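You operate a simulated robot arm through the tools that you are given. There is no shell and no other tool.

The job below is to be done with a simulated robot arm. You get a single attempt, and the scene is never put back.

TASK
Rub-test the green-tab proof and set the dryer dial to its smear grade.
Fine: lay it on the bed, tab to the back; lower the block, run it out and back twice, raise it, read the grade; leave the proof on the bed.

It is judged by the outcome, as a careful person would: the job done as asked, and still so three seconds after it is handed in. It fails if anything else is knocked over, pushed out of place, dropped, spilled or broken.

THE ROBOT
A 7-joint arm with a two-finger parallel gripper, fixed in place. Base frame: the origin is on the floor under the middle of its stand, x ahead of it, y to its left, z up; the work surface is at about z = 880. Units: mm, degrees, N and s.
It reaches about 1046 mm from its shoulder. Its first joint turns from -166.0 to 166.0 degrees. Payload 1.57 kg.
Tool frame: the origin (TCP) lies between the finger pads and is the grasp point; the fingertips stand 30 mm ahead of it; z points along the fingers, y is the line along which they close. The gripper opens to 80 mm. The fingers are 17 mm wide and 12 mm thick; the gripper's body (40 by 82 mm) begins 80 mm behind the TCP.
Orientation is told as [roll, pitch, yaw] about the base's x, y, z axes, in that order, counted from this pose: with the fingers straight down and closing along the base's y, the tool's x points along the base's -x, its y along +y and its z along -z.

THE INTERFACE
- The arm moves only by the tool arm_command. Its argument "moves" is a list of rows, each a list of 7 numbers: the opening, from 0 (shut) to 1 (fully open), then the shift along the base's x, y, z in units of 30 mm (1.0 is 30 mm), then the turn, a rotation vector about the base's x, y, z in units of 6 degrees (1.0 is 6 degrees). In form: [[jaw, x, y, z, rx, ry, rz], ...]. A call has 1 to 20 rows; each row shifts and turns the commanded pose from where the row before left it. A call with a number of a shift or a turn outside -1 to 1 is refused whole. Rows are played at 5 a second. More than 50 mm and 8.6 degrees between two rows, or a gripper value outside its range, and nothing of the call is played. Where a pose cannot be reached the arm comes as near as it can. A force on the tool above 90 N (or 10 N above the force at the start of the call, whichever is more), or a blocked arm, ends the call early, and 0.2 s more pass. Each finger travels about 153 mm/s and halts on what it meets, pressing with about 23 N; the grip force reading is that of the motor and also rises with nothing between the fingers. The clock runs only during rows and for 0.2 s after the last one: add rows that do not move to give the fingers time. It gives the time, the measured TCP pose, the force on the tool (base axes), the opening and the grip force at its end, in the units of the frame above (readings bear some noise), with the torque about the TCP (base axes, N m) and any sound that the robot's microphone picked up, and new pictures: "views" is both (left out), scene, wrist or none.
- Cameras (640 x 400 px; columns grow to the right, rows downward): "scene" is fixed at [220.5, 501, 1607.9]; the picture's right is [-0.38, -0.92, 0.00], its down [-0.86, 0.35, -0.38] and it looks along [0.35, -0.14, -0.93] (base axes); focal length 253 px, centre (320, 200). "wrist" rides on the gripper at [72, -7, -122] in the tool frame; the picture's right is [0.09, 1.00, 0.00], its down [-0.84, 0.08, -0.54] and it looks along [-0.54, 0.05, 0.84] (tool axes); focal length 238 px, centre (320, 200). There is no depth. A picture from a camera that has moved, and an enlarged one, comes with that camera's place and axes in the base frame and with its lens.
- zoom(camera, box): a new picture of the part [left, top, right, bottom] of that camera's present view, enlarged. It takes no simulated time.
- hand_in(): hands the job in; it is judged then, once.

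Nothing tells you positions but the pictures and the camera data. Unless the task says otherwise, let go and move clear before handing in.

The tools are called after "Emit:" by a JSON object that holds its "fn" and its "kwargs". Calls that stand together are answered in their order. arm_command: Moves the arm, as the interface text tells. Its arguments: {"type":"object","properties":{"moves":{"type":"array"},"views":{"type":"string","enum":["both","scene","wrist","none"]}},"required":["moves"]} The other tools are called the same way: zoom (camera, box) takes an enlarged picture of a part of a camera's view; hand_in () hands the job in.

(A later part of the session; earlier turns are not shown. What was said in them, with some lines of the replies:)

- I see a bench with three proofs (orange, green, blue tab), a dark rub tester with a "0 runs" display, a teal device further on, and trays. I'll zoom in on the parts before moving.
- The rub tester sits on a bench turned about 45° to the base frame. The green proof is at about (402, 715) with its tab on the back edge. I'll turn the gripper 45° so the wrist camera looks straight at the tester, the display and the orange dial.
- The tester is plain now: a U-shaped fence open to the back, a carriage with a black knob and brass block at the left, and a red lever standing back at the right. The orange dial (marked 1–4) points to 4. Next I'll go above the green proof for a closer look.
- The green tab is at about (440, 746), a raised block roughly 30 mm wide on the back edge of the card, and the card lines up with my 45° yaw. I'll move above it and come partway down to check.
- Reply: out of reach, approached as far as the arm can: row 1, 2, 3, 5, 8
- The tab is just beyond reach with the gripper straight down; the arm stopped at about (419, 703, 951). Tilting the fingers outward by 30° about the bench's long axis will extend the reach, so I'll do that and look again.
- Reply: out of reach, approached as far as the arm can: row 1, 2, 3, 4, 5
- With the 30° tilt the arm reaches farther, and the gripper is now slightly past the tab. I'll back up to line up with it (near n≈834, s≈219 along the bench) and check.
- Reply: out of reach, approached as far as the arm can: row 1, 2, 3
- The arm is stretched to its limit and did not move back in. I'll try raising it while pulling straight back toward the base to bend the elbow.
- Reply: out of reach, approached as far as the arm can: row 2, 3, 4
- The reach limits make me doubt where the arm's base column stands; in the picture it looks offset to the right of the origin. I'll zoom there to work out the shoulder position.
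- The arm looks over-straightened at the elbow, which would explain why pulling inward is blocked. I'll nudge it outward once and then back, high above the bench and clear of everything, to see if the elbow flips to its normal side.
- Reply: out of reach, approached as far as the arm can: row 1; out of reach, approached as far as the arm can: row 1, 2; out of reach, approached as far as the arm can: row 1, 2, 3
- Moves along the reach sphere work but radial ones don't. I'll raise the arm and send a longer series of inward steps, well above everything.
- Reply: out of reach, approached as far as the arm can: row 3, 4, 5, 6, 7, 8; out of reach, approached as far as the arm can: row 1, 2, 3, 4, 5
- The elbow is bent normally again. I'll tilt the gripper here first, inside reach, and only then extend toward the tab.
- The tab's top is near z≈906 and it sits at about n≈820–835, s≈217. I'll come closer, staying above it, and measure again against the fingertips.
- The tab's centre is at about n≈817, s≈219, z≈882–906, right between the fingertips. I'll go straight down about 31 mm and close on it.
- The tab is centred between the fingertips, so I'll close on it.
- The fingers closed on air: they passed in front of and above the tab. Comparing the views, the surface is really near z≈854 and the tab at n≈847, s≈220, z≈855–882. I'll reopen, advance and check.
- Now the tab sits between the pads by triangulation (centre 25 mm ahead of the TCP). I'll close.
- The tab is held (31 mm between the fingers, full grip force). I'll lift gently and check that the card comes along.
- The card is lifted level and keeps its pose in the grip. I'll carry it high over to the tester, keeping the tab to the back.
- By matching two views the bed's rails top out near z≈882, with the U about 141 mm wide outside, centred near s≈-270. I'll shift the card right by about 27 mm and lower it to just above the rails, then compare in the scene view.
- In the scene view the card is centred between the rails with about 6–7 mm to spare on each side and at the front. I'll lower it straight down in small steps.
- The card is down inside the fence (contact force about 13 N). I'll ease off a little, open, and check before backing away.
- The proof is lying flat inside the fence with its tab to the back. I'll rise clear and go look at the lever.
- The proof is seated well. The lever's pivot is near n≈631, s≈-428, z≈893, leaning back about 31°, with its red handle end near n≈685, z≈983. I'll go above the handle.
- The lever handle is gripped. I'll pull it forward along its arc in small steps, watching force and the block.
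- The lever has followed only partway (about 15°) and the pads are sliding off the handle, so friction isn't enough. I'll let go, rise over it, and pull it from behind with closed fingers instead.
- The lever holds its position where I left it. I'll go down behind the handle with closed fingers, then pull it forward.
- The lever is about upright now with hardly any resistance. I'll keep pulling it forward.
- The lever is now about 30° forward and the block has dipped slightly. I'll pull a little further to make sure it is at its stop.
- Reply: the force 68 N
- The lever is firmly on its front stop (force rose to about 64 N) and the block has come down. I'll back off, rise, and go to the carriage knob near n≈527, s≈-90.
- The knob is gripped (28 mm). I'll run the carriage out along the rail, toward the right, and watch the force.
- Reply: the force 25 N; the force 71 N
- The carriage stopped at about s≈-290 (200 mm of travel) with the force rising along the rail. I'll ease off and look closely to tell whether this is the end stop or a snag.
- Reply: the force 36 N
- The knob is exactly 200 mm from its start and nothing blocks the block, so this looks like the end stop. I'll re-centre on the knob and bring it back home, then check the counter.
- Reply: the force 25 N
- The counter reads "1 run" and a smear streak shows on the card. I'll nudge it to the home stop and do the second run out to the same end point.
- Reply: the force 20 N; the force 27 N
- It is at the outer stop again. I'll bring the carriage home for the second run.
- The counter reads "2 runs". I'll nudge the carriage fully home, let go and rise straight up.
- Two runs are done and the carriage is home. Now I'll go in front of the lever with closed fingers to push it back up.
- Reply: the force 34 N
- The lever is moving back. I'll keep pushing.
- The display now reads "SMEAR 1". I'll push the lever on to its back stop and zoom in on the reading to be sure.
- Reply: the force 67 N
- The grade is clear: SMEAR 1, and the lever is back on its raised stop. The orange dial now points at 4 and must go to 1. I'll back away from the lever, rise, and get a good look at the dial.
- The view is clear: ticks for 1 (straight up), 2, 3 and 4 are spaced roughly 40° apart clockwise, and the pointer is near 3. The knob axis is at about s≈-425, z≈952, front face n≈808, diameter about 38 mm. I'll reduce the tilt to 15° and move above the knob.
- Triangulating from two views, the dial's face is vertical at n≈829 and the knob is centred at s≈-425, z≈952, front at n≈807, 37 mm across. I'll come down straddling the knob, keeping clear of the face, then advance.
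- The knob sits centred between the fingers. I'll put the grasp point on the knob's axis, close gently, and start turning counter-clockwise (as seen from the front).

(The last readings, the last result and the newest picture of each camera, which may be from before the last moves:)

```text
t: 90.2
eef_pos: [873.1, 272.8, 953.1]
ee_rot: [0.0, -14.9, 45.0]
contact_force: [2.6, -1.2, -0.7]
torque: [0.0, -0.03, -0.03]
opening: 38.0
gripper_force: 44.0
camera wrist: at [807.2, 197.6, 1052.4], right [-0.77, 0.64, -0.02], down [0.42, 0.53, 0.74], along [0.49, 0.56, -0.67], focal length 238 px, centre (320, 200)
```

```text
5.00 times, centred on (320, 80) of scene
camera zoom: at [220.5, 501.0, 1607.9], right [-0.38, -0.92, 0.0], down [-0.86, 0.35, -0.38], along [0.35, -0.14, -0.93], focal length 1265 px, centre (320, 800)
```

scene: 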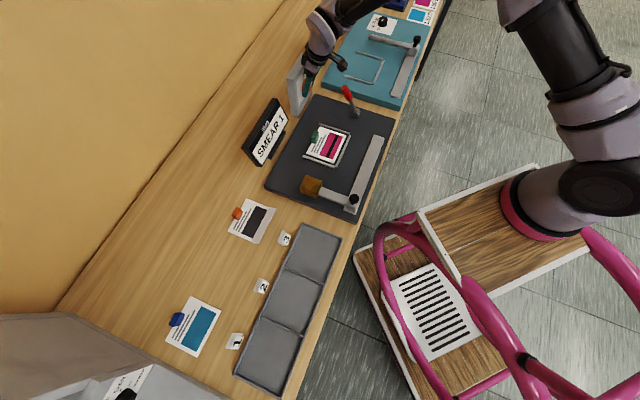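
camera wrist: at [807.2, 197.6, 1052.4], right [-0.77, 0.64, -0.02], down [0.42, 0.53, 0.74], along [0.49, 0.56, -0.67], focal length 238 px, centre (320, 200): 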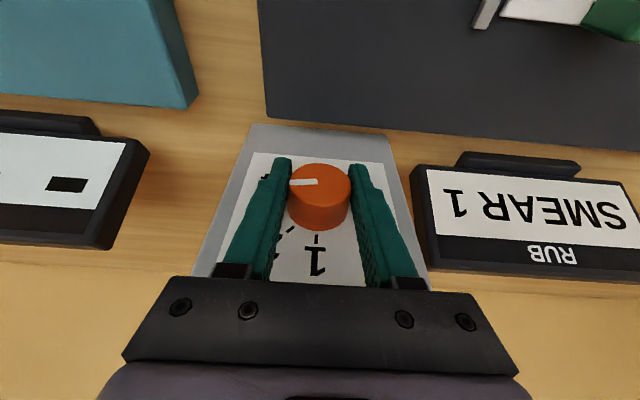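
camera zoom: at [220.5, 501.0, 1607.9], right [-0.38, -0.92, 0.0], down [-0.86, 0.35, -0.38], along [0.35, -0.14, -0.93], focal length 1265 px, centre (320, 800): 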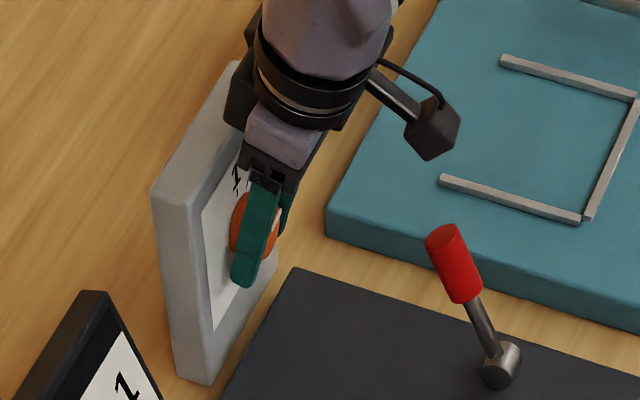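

Emit:
{"fn": "arm_command", "kwargs": {"moves": [[0.2, 0, 0, 0, -0.5, -0.5, 0], [0.2, 0, 0, 0, -0.6, -0.6, 0], [0.2, 0, 0, 0, -0.6, -0.6, 0], [0.2, 0, 0, 0, 0, 0, 0]], "views": "wrist"}}

Emit:
{"fn": "zoom", "kwargs": {"camera": "wrist", "box": [220, 90, 420, 260]}}

Emit:
{"fn": "zoom", "kwargs": {"camera": "scene", "box": [270, 40, 370, 120]}}

```text
t: 91.2
eef_pos: [873.6, 273.7, 953.8]
ee_rot: [-15.0, -14.5, 48.7]
contact_force: [0.1, -6.0, 0.8]
torque: [-0.13, 0.09, -0.04]
opening: 37.8
gripper_force: 44.2
camera wrist: at [788.9, 215.9, 1051.0], right [-0.74, 0.61, -0.27], down [0.29, 0.66, 0.7], along [0.61, 0.44, -0.66], focal length 238 px, centre (320, 200)
```

wrist: 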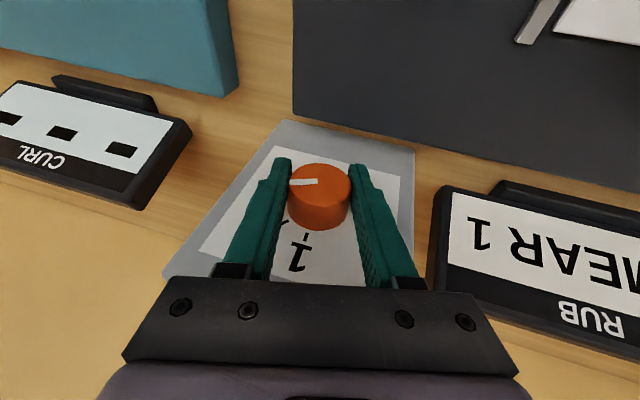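

```text
2.35 times, centred on (320, 175) of wrist
camera zoom: at [788.9, 215.9, 1051.0], right [-0.74, 0.61, -0.27], down [0.29, 0.66, 0.7], along [0.61, 0.44, -0.66], focal length 561 px, centre (320, 259)
```

zoom: 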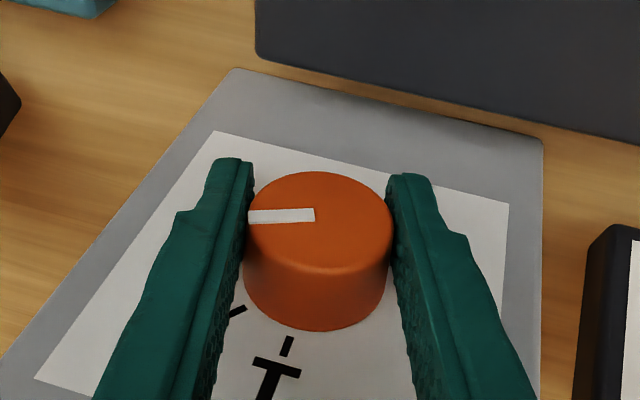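

```text
5.00 times, centred on (320, 80) of scene
camera zoom: at [220.5, 501.0, 1607.9], right [-0.38, -0.92, 0.0], down [-0.86, 0.35, -0.38], along [0.35, -0.14, -0.93], focal length 1265 px, centre (320, 800)
```

zoom: 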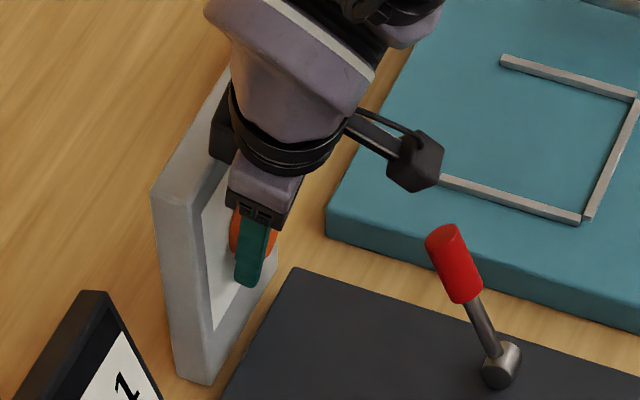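

The knob turns with the gripper. I'll continue in steps.

Emit:
{"fn": "arm_command", "kwargs": {"moves": [[0.2, 0, 0, 0, -0.6, -0.6, 0], [0.2, 0, 0, 0, -0.6, -0.6, 0], [0.2, 0, 0, 0, -0.6, -0.6, 0], [0.2, 0, 0, 0, -0.6, -0.6, 0], [0.2, 0, 0, 0, 0, 0, 0]], "views": "both"}}

Emit:
{"fn": "zoom", "kwargs": {"camera": "wrist", "box": [220, 90, 420, 260]}}

```text
t: 92.4
eef_pos: [871.8, 275.2, 953.5]
ee_rot: [-35.9, -12.2, 53.7]
contact_force: [-17.5, -6.9, 3.5]
torque: [-0.17, 0.11, 0.11]
opening: 38.1
gripper_force: 43.8
camera wrist: at [765.0, 240.0, 1038.2], right [-0.63, 0.5, -0.59], down [0.13, 0.82, 0.56], along [0.76, 0.28, -0.58], focal length 238 px, centre (320, 200)
```

scene: 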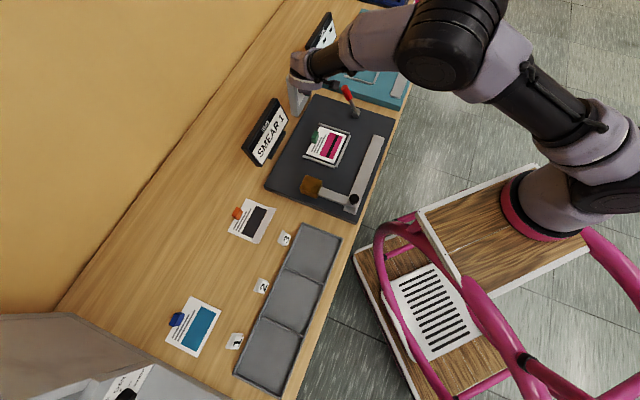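
wrist: 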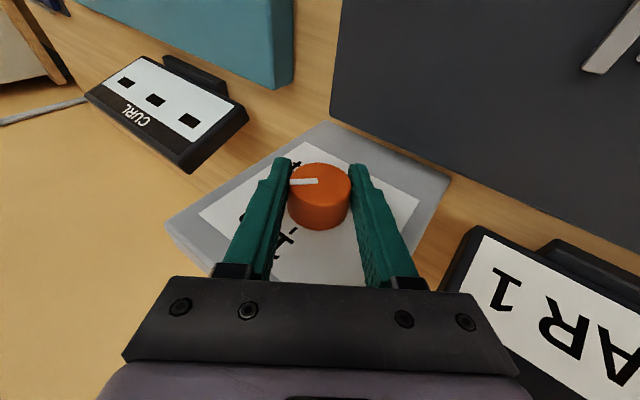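

```text
2.35 times, centred on (320, 175) of wrist
camera zoom: at [765.0, 240.0, 1038.2], right [-0.63, 0.5, -0.59], down [0.13, 0.82, 0.56], along [0.76, 0.28, -0.58], focal length 561 px, centre (320, 259)
```

zoom: 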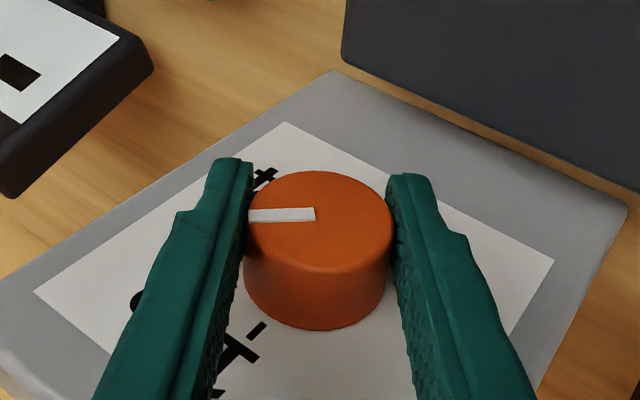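

Emit:
{"fn": "arm_command", "kwargs": {"moves": [[0.2, -0.03, -0.03, 0, -0.6, -0.6, 0], [0.2, 0, 0, 0, -0.6, -0.6, 0], [0.2, 0, 0, 0, -0.6, -0.6, 0], [0.2, 0, 0, 0, 0, 0, 0]], "views": "both"}}

Emit:
{"fn": "zoom", "kwargs": {"camera": "wrist", "box": [220, 90, 420, 260]}}

Emit:
{"fn": "zoom", "kwargs": {"camera": "scene", "box": [260, 30, 400, 130]}}

```text
t: 93.4
eef_pos: [872.0, 274.6, 952.8]
ee_rot: [-50.9, -9.5, 56.8]
contact_force: [-19.6, 3.6, -10.2]
torque: [0.35, -0.22, 0.96]
opening: 38.1
gripper_force: 43.9
camera wrist: at [750.1, 254.9, 1021.3], right [-0.5, 0.37, -0.78], down [0.03, 0.91, 0.42], along [0.86, 0.18, -0.47], focal length 238 px, centre (320, 200)
```

scene: 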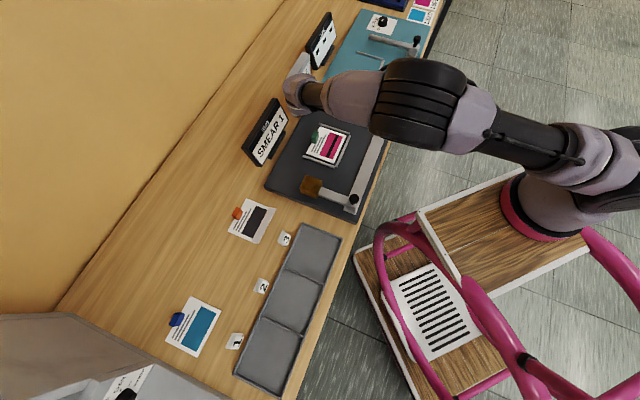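
wrist: 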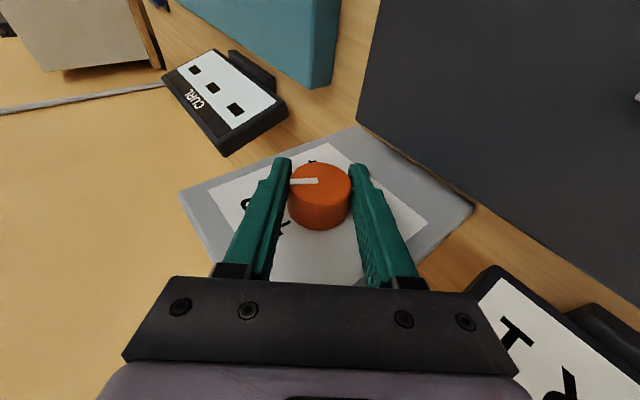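

```text
2.35 times, centred on (320, 175) of wrist
camera zoom: at [750.1, 254.9, 1021.3], right [-0.5, 0.37, -0.78], down [0.03, 0.91, 0.42], along [0.86, 0.18, -0.47], focal length 561 px, centre (320, 259)
```

zoom: 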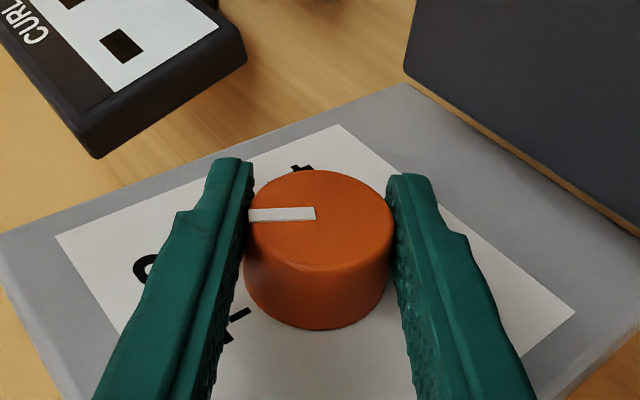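

```text
4.00 times, centred on (330, 80) of scene
camera zoom: at [220.5, 501.0, 1607.9], right [-0.38, -0.92, 0.0], down [-0.86, 0.35, -0.38], along [0.35, -0.14, -0.93], focal length 1012 px, centre (280, 680)
```

zoom: 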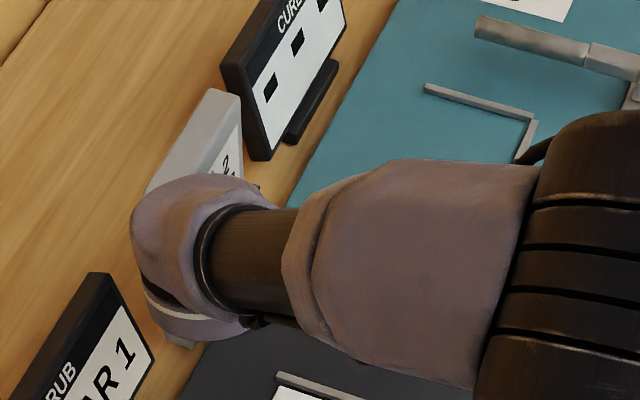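

It has turned about 50° without slipping. I'll release, roll the gripper back around the knob, and take a fresh grip for the rest.

Emit:
{"fn": "arm_command", "kwargs": {"moves": [[0.5, 0, 0, 0, 0, 0, 0], [0.75, 0, 0, 0, 0, 0, 0], [0.85, -0.05, -0.05, 0, 0, 0, 0], [0.85, 0, 0, 0, 0.6, 0.6, 0], [0.85, 0, 0, 0, 0.6, 0.6, 0], [0.85, 0, 0, 0, 0.6, 0.6, 0], [0.85, 0, 0, 0, 0.6, 0.6, 0], [0.85, 0, 0, 0, 0.6, 0.6, 0], [0.85, 0, 0, 0, 0.6, 0.6, 0], [0.85, 0, 0, 0, 0.6, 0.6, 0], [0.85, 0, 0, 0, 0.6, 0.6, 0], [0.85, 0, 0, 0, 0.6, 0.6, 0], [0.85, 0, 0, 0, 0.5, 0.5, 0], [0.85, 0, 0, 0, 0, 0, 0]], "views": "both"}}

Emit:
{"fn": "zoom", "kwargs": {"camera": "wrist", "box": [220, 90, 420, 260]}}

Emit:
{"fn": "zoom", "kwargs": {"camera": "scene", "box": [260, 30, 400, 130]}}

```text
t: 96.4
eef_pos: [871.1, 272.6, 953.4]
ee_rot: [0.1, -15.0, 45.0]
contact_force: [0.1, -0.2, 0.4]
torque: [0.01, 0.01, 0.0]
opening: 68.0
gripper_force: 0.0
camera wrist: at [805.2, 197.0, 1051.7], right [-0.77, 0.64, -0.02], down [0.42, 0.53, 0.74], along [0.49, 0.56, -0.67], focal length 238 px, centre (320, 200)
```

scene: 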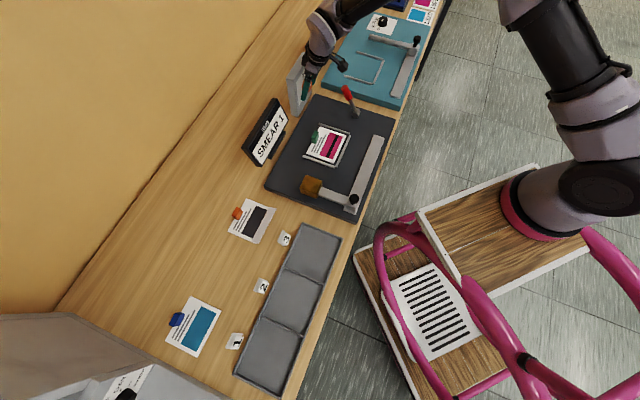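
wrist: 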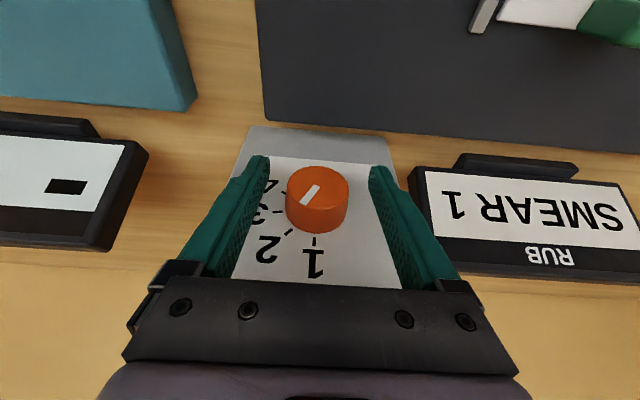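

```text
2.35 times, centred on (320, 175) of wrist
camera zoom: at [805.2, 197.0, 1051.7], right [-0.77, 0.64, -0.02], down [0.42, 0.53, 0.74], along [0.49, 0.56, -0.67], focal length 561 px, centre (320, 259)
```

zoom: 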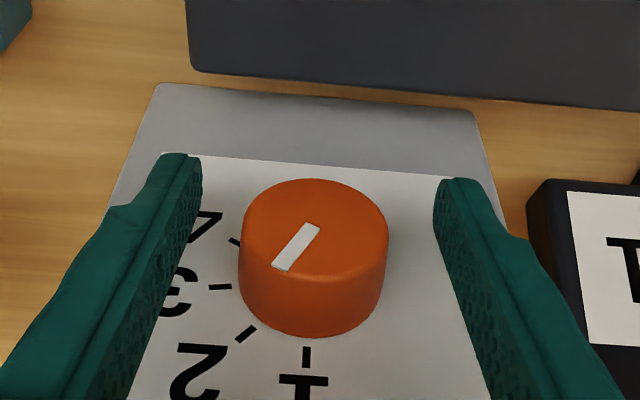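

```text
4.00 times, centred on (330, 80) of scene
camera zoom: at [220.5, 501.0, 1607.9], right [-0.38, -0.92, 0.0], down [-0.86, 0.35, -0.38], along [0.35, -0.14, -0.93], focal length 1012 px, centre (280, 680)
```

zoom: 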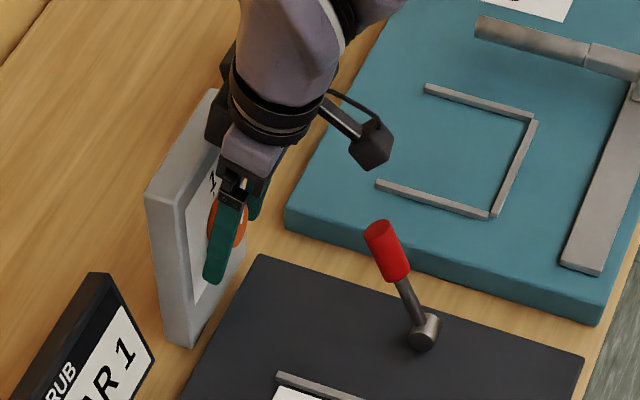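

The pointer is now about 30° right of "1". I'll re-grip and turn the last 30°.

Emit:
{"fn": "arm_command", "kwargs": {"moves": [[0.6, 0.03, 0.03, 0, 0, 0, 0], [0.4, 0, 0, 0, 0, 0, 0], [0.25, 0, 0, 0, 0, 0, 0], [0.2, 0, 0, 0, 0, 0, 0], [0.2, 0, 0, 0, -0.5, -0.5, 0], [0.2, 0, 0, 0, -0.6, -0.6, 0], [0.2, 0, 0, 0, -0.6, -0.6, 0], [0.2, 0, 0, 0, -0.6, -0.6, 0], [0.2, 0, 0, 0, -0.6, -0.6, 0], [0.2, 0, 0, 0, -0.6, -0.6, 0], [0.2, 0, 0, 0, 0, 0, 0], [0.2, 0, 0, 0, 0, 0, 0]], "views": "wrist"}}

Emit:
{"fn": "zoom", "kwargs": {"camera": "wrist", "box": [220, 90, 420, 260]}}

```text
t: 99.0
eef_pos: [872.0, 273.1, 951.5]
ee_rot: [-30.5, -12.9, 52.6]
contact_force: [-3.9, -5.3, -10.2]
torque: [0.32, -0.17, 0.18]
opening: 38.2
gripper_force: 44.1
camera wrist: at [770.7, 233.5, 1041.9], right [-0.67, 0.54, -0.51], down [0.17, 0.78, 0.6], along [0.73, 0.32, -0.61], focal length 238 px, centre (320, 200)
```

wrist: 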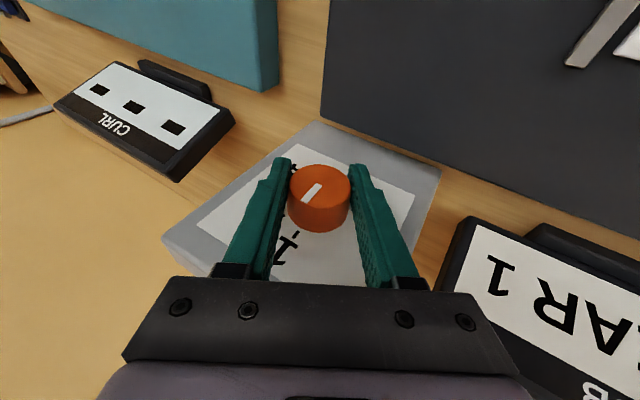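

```text
2.35 times, centred on (320, 175) of wrist
camera zoom: at [770.7, 233.5, 1041.9], right [-0.67, 0.54, -0.51], down [0.17, 0.78, 0.6], along [0.73, 0.32, -0.61], focal length 561 px, centre (320, 259)
```

zoom: 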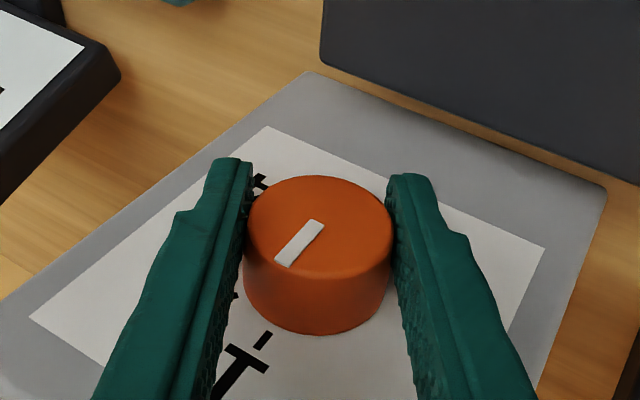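

Emit:
{"fn": "arm_command", "kwargs": {"moves": [[0.5, 0, 0, 0, 0, 0, 0], [0.75, 0, 0, 0, 0, 0, 0], [0.85, -0.05, -0.05, 0, 0, 0, 0], [0.85, 0, 0, 0, 0.6, 0.6, 0], [0.85, 0, 0, 0, 0.6, 0.6, 0], [0.85, 0, 0, 0, 0.6, 0.6, 0], [0.85, 0, 0, 0, 0.6, 0.6, 0], [0.85, 0, 0, 0, 0.6, 0.6, 0], [0.85, 0, 0, 0, 0.5, 0.5, 0], [0.85, 0, 0, 0, 0, 0, 0]], "views": "both"}}

Emit:
{"fn": "zoom", "kwargs": {"camera": "wrist", "box": [220, 90, 420, 260]}}

```text
t: 101.2
eef_pos: [869.8, 270.5, 954.0]
ee_rot: [0.1, -15.1, 45.0]
contact_force: [-0.7, 0.1, 0.3]
torque: [-0.06, 0.01, 0.0]
opening: 67.9
gripper_force: 0.1
camera wrist: at [804.3, 196.3, 1052.8], right [-0.77, 0.64, -0.02], down [0.42, 0.53, 0.74], along [0.49, 0.56, -0.67], focal length 238 px, centre (320, 200)
```

scene: 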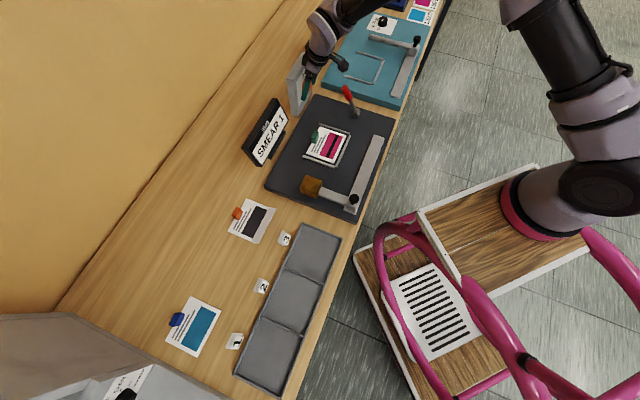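
wrist: 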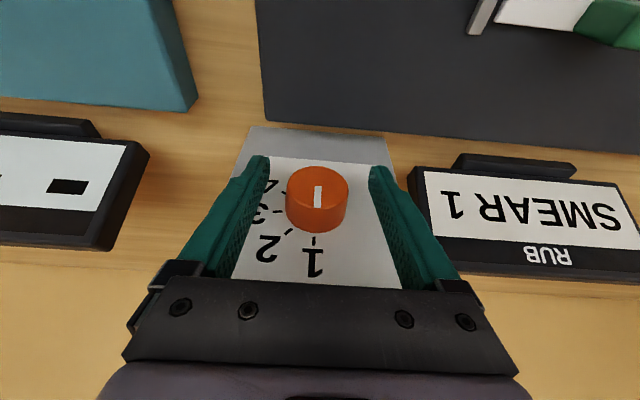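

```text
2.35 times, centred on (320, 175) of wrist
camera zoom: at [804.3, 196.3, 1052.8], right [-0.77, 0.64, -0.02], down [0.42, 0.53, 0.74], along [0.49, 0.56, -0.67], focal length 561 px, centre (320, 259)
```

zoom: 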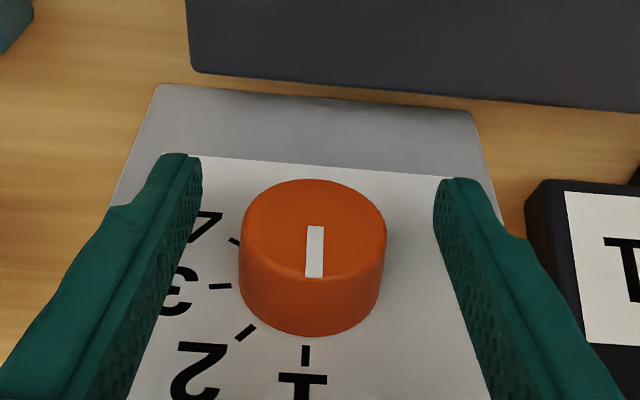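

The pointer now lines up with "1". I'll ease back, rise clear of the dial, and check everything once more.

Emit:
{"fn": "arm_command", "kwargs": {"moves": [[1, -0.15, -0.15, 0, 0, 0, 0], [1, -0.1, -0.1, 0.5, 0, 0, 0], [1, 0, 0, 0.9, 0, 0, 0], [1, 0, 0, 1, 0, 0, 0], [1, 0, 0, 1, 0, 0, 0], [1, 0, 0, 1, 0, 0, 0], [1, -0.7, -0.7, 0.5, 0, 0, 0], [1, -0.8, -0.8, 0, 0, 0, 0], [1, -0.8, -0.8, 0, 0, 0, 0], [1, -0.8, -0.8, 0, 0, 0, 0], [1, -0.8, -0.8, 0, 0, 0, 0], [1, -0.8, -0.8, 0, 0, 0, 0], [1, -0.6, -0.6, 0, 0, 0, 0], [1, 0, 0, 0, 0, 0, 0]], "views": "both"}}

Emit:
{"fn": "zoom", "kwargs": {"camera": "scene", "box": [240, 70, 420, 220]}}

Emit:
{"fn": "zoom", "kwargs": {"camera": "scene", "box": [280, 45, 330, 120]}}

Emit:
{"fn": "zoom", "kwargs": {"camera": "wrist", "box": [240, 80, 440, 240]}}

```text
t: 104.2
eef_pos: [704.7, 105.0, 1099.8]
ee_rot: [-0.1, -15.0, 45.0]
contact_force: [0.1, 0.5, -0.3]
torque: [0.0, -0.01, 0.01]
opening: 79.8
gripper_force: 0.1
camera wrist: at [637.9, 30.4, 1199.7], right [-0.77, 0.64, -0.02], down [0.42, 0.53, 0.74], along [0.49, 0.56, -0.67], focal length 238 px, centre (320, 200)
```

scene: 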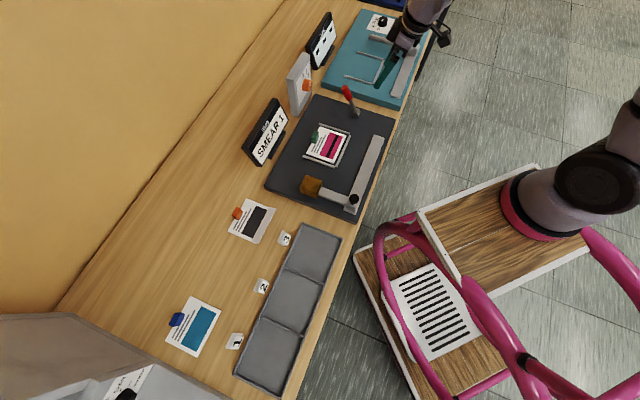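
wrist: 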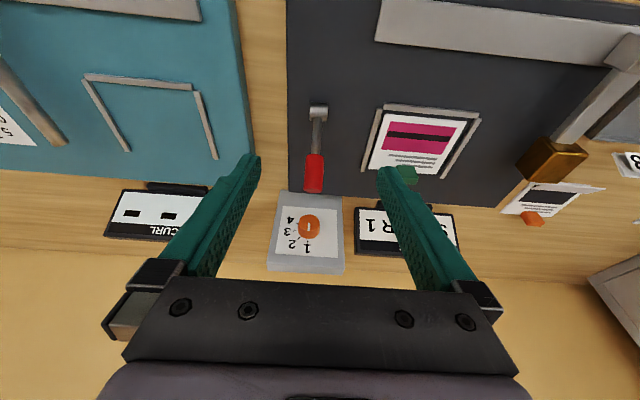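

```text
2.67 times, centred on (330, 145) of scene
camera zoom: at [220.5, 501.0, 1607.9], right [-0.38, -0.92, 0.0], down [-0.86, 0.35, -0.38], along [0.35, -0.14, -0.93], focal length 675 px, centre (293, 347)
```

zoom: 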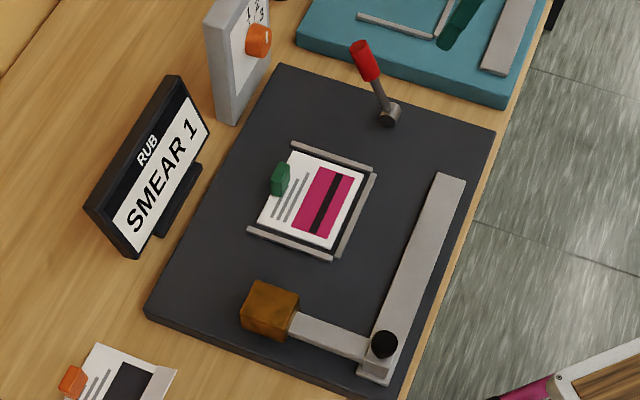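

```text
5.33 times, centred on (305, 82) of scene
camera zoom: at [220.5, 501.0, 1607.9], right [-0.38, -0.92, 0.0], down [-0.86, 0.35, -0.38], along [0.35, -0.14, -0.93], focal length 1349 px, centre (400, 827)
```

zoom: 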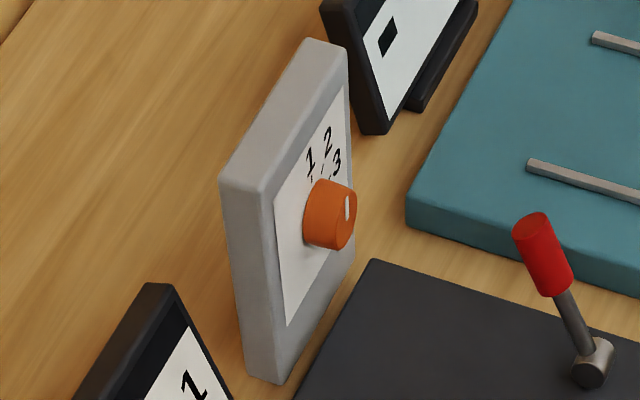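

```text
2.50 times, centred on (340, 160) of wrist
camera zoom: at [637.9, 30.4, 1199.7], right [-0.77, 0.64, -0.02], down [0.42, 0.53, 0.74], along [0.49, 0.56, -0.67], focal length 596 px, centre (270, 300)
```

zoom: 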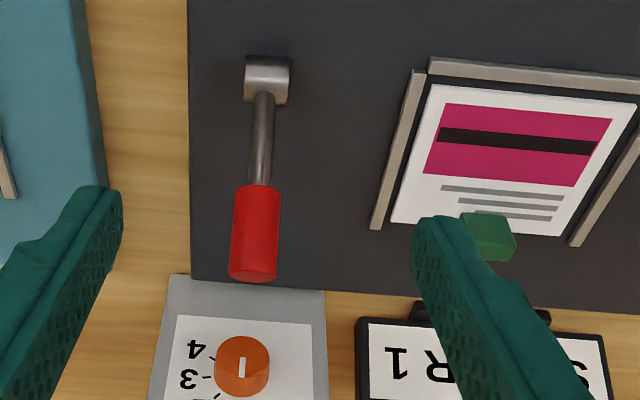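

Everything reads right: SMEAR 1 on the display, the dial at 1, the lever raised and the proof on the bed. Before handing in I'll make sure no other dial on the bench could be the dryer's.

Emit:
{"fn": "zoom", "kwargs": {"camera": "scene", "box": [330, 0, 450, 80]}}

Emit:
{"fn": "zoom", "kwargs": {"camera": "scene", "box": [0, 300, 200, 400]}}

Emit:
{"fn": "zoom", "kwargs": {"camera": "wrist", "box": [250, 180, 360, 290]}}

```text
5.00 times, centred on (390, 40) of scene
camera zoom: at [220.5, 501.0, 1607.9], right [-0.38, -0.92, 0.0], down [-0.86, 0.35, -0.38], along [0.35, -0.14, -0.93], focal length 1265 px, centre (-30, 1000)
```

zoom: 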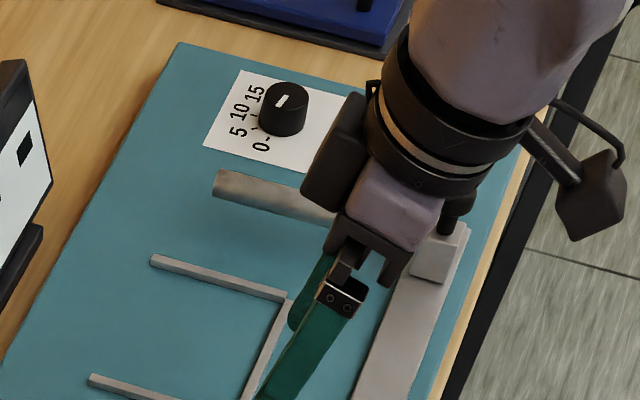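

```text
3.20 times, centred on (100, 350) of scene
camera zoom: at [220.5, 501.0, 1607.9], right [-0.38, -0.92, 0.0], down [-0.86, 0.35, -0.38], along [0.35, -0.14, -0.93], focal length 810 px, centre (1024, -280)
```

zoom: 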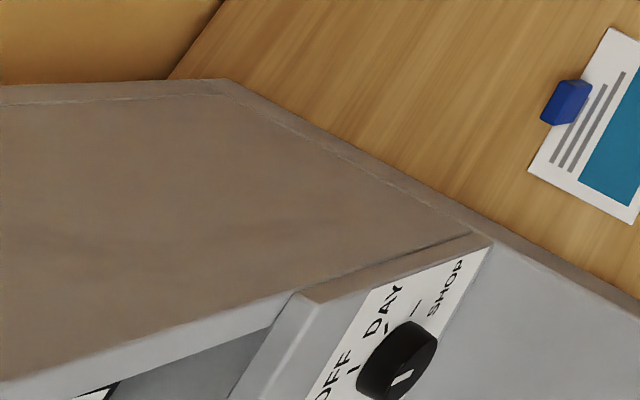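

```text
3.64 times, centred on (305, 235) of wrist
camera zoom: at [637.9, 30.4, 1199.7], right [-0.77, 0.64, -0.02], down [0.42, 0.53, 0.74], along [0.49, 0.56, -0.67], focal length 867 px, centre (374, 73)
```

zoom: 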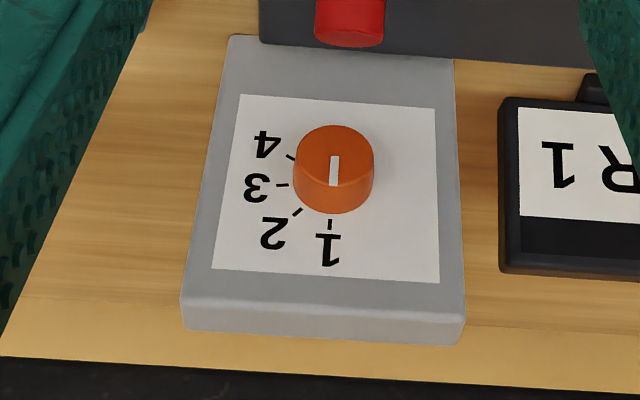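

The other dials are the light booth (OFF/DAY/SHOP) and the curl tester (0–15). Only the orange dial carries grades 1–4, and it points squarely at 1. The proof is on the bed with its tab to the back, the block is raised and home, and the gripper is clear, so I'll hand in.

Emit:
{"fn": "hand_in", "kwargs": {}}

```text
The job is handed in.
```

The rub test on the green-tab proof gave **SMEAR 1**, and I set the dryer dial to 1. I've handed the job in.

- **Proof:** it is lying flat on the bed inside the fence, tab to the back, with the smear streak visible.
- **Block:** I lowered it, ran it out and back twice (the counter read "2 runs"), and raised it again. The carriage is back at its start.
- **Dial:** the orange dial started near 3. It has no "dryer" label. I took it as the dryer's because it is the only dial I could see marked 1–4; the others I found are the light booth's and the curl tester's.

At my last look nothing else had been moved or knocked over, and the gripper was open and clear of the bench.
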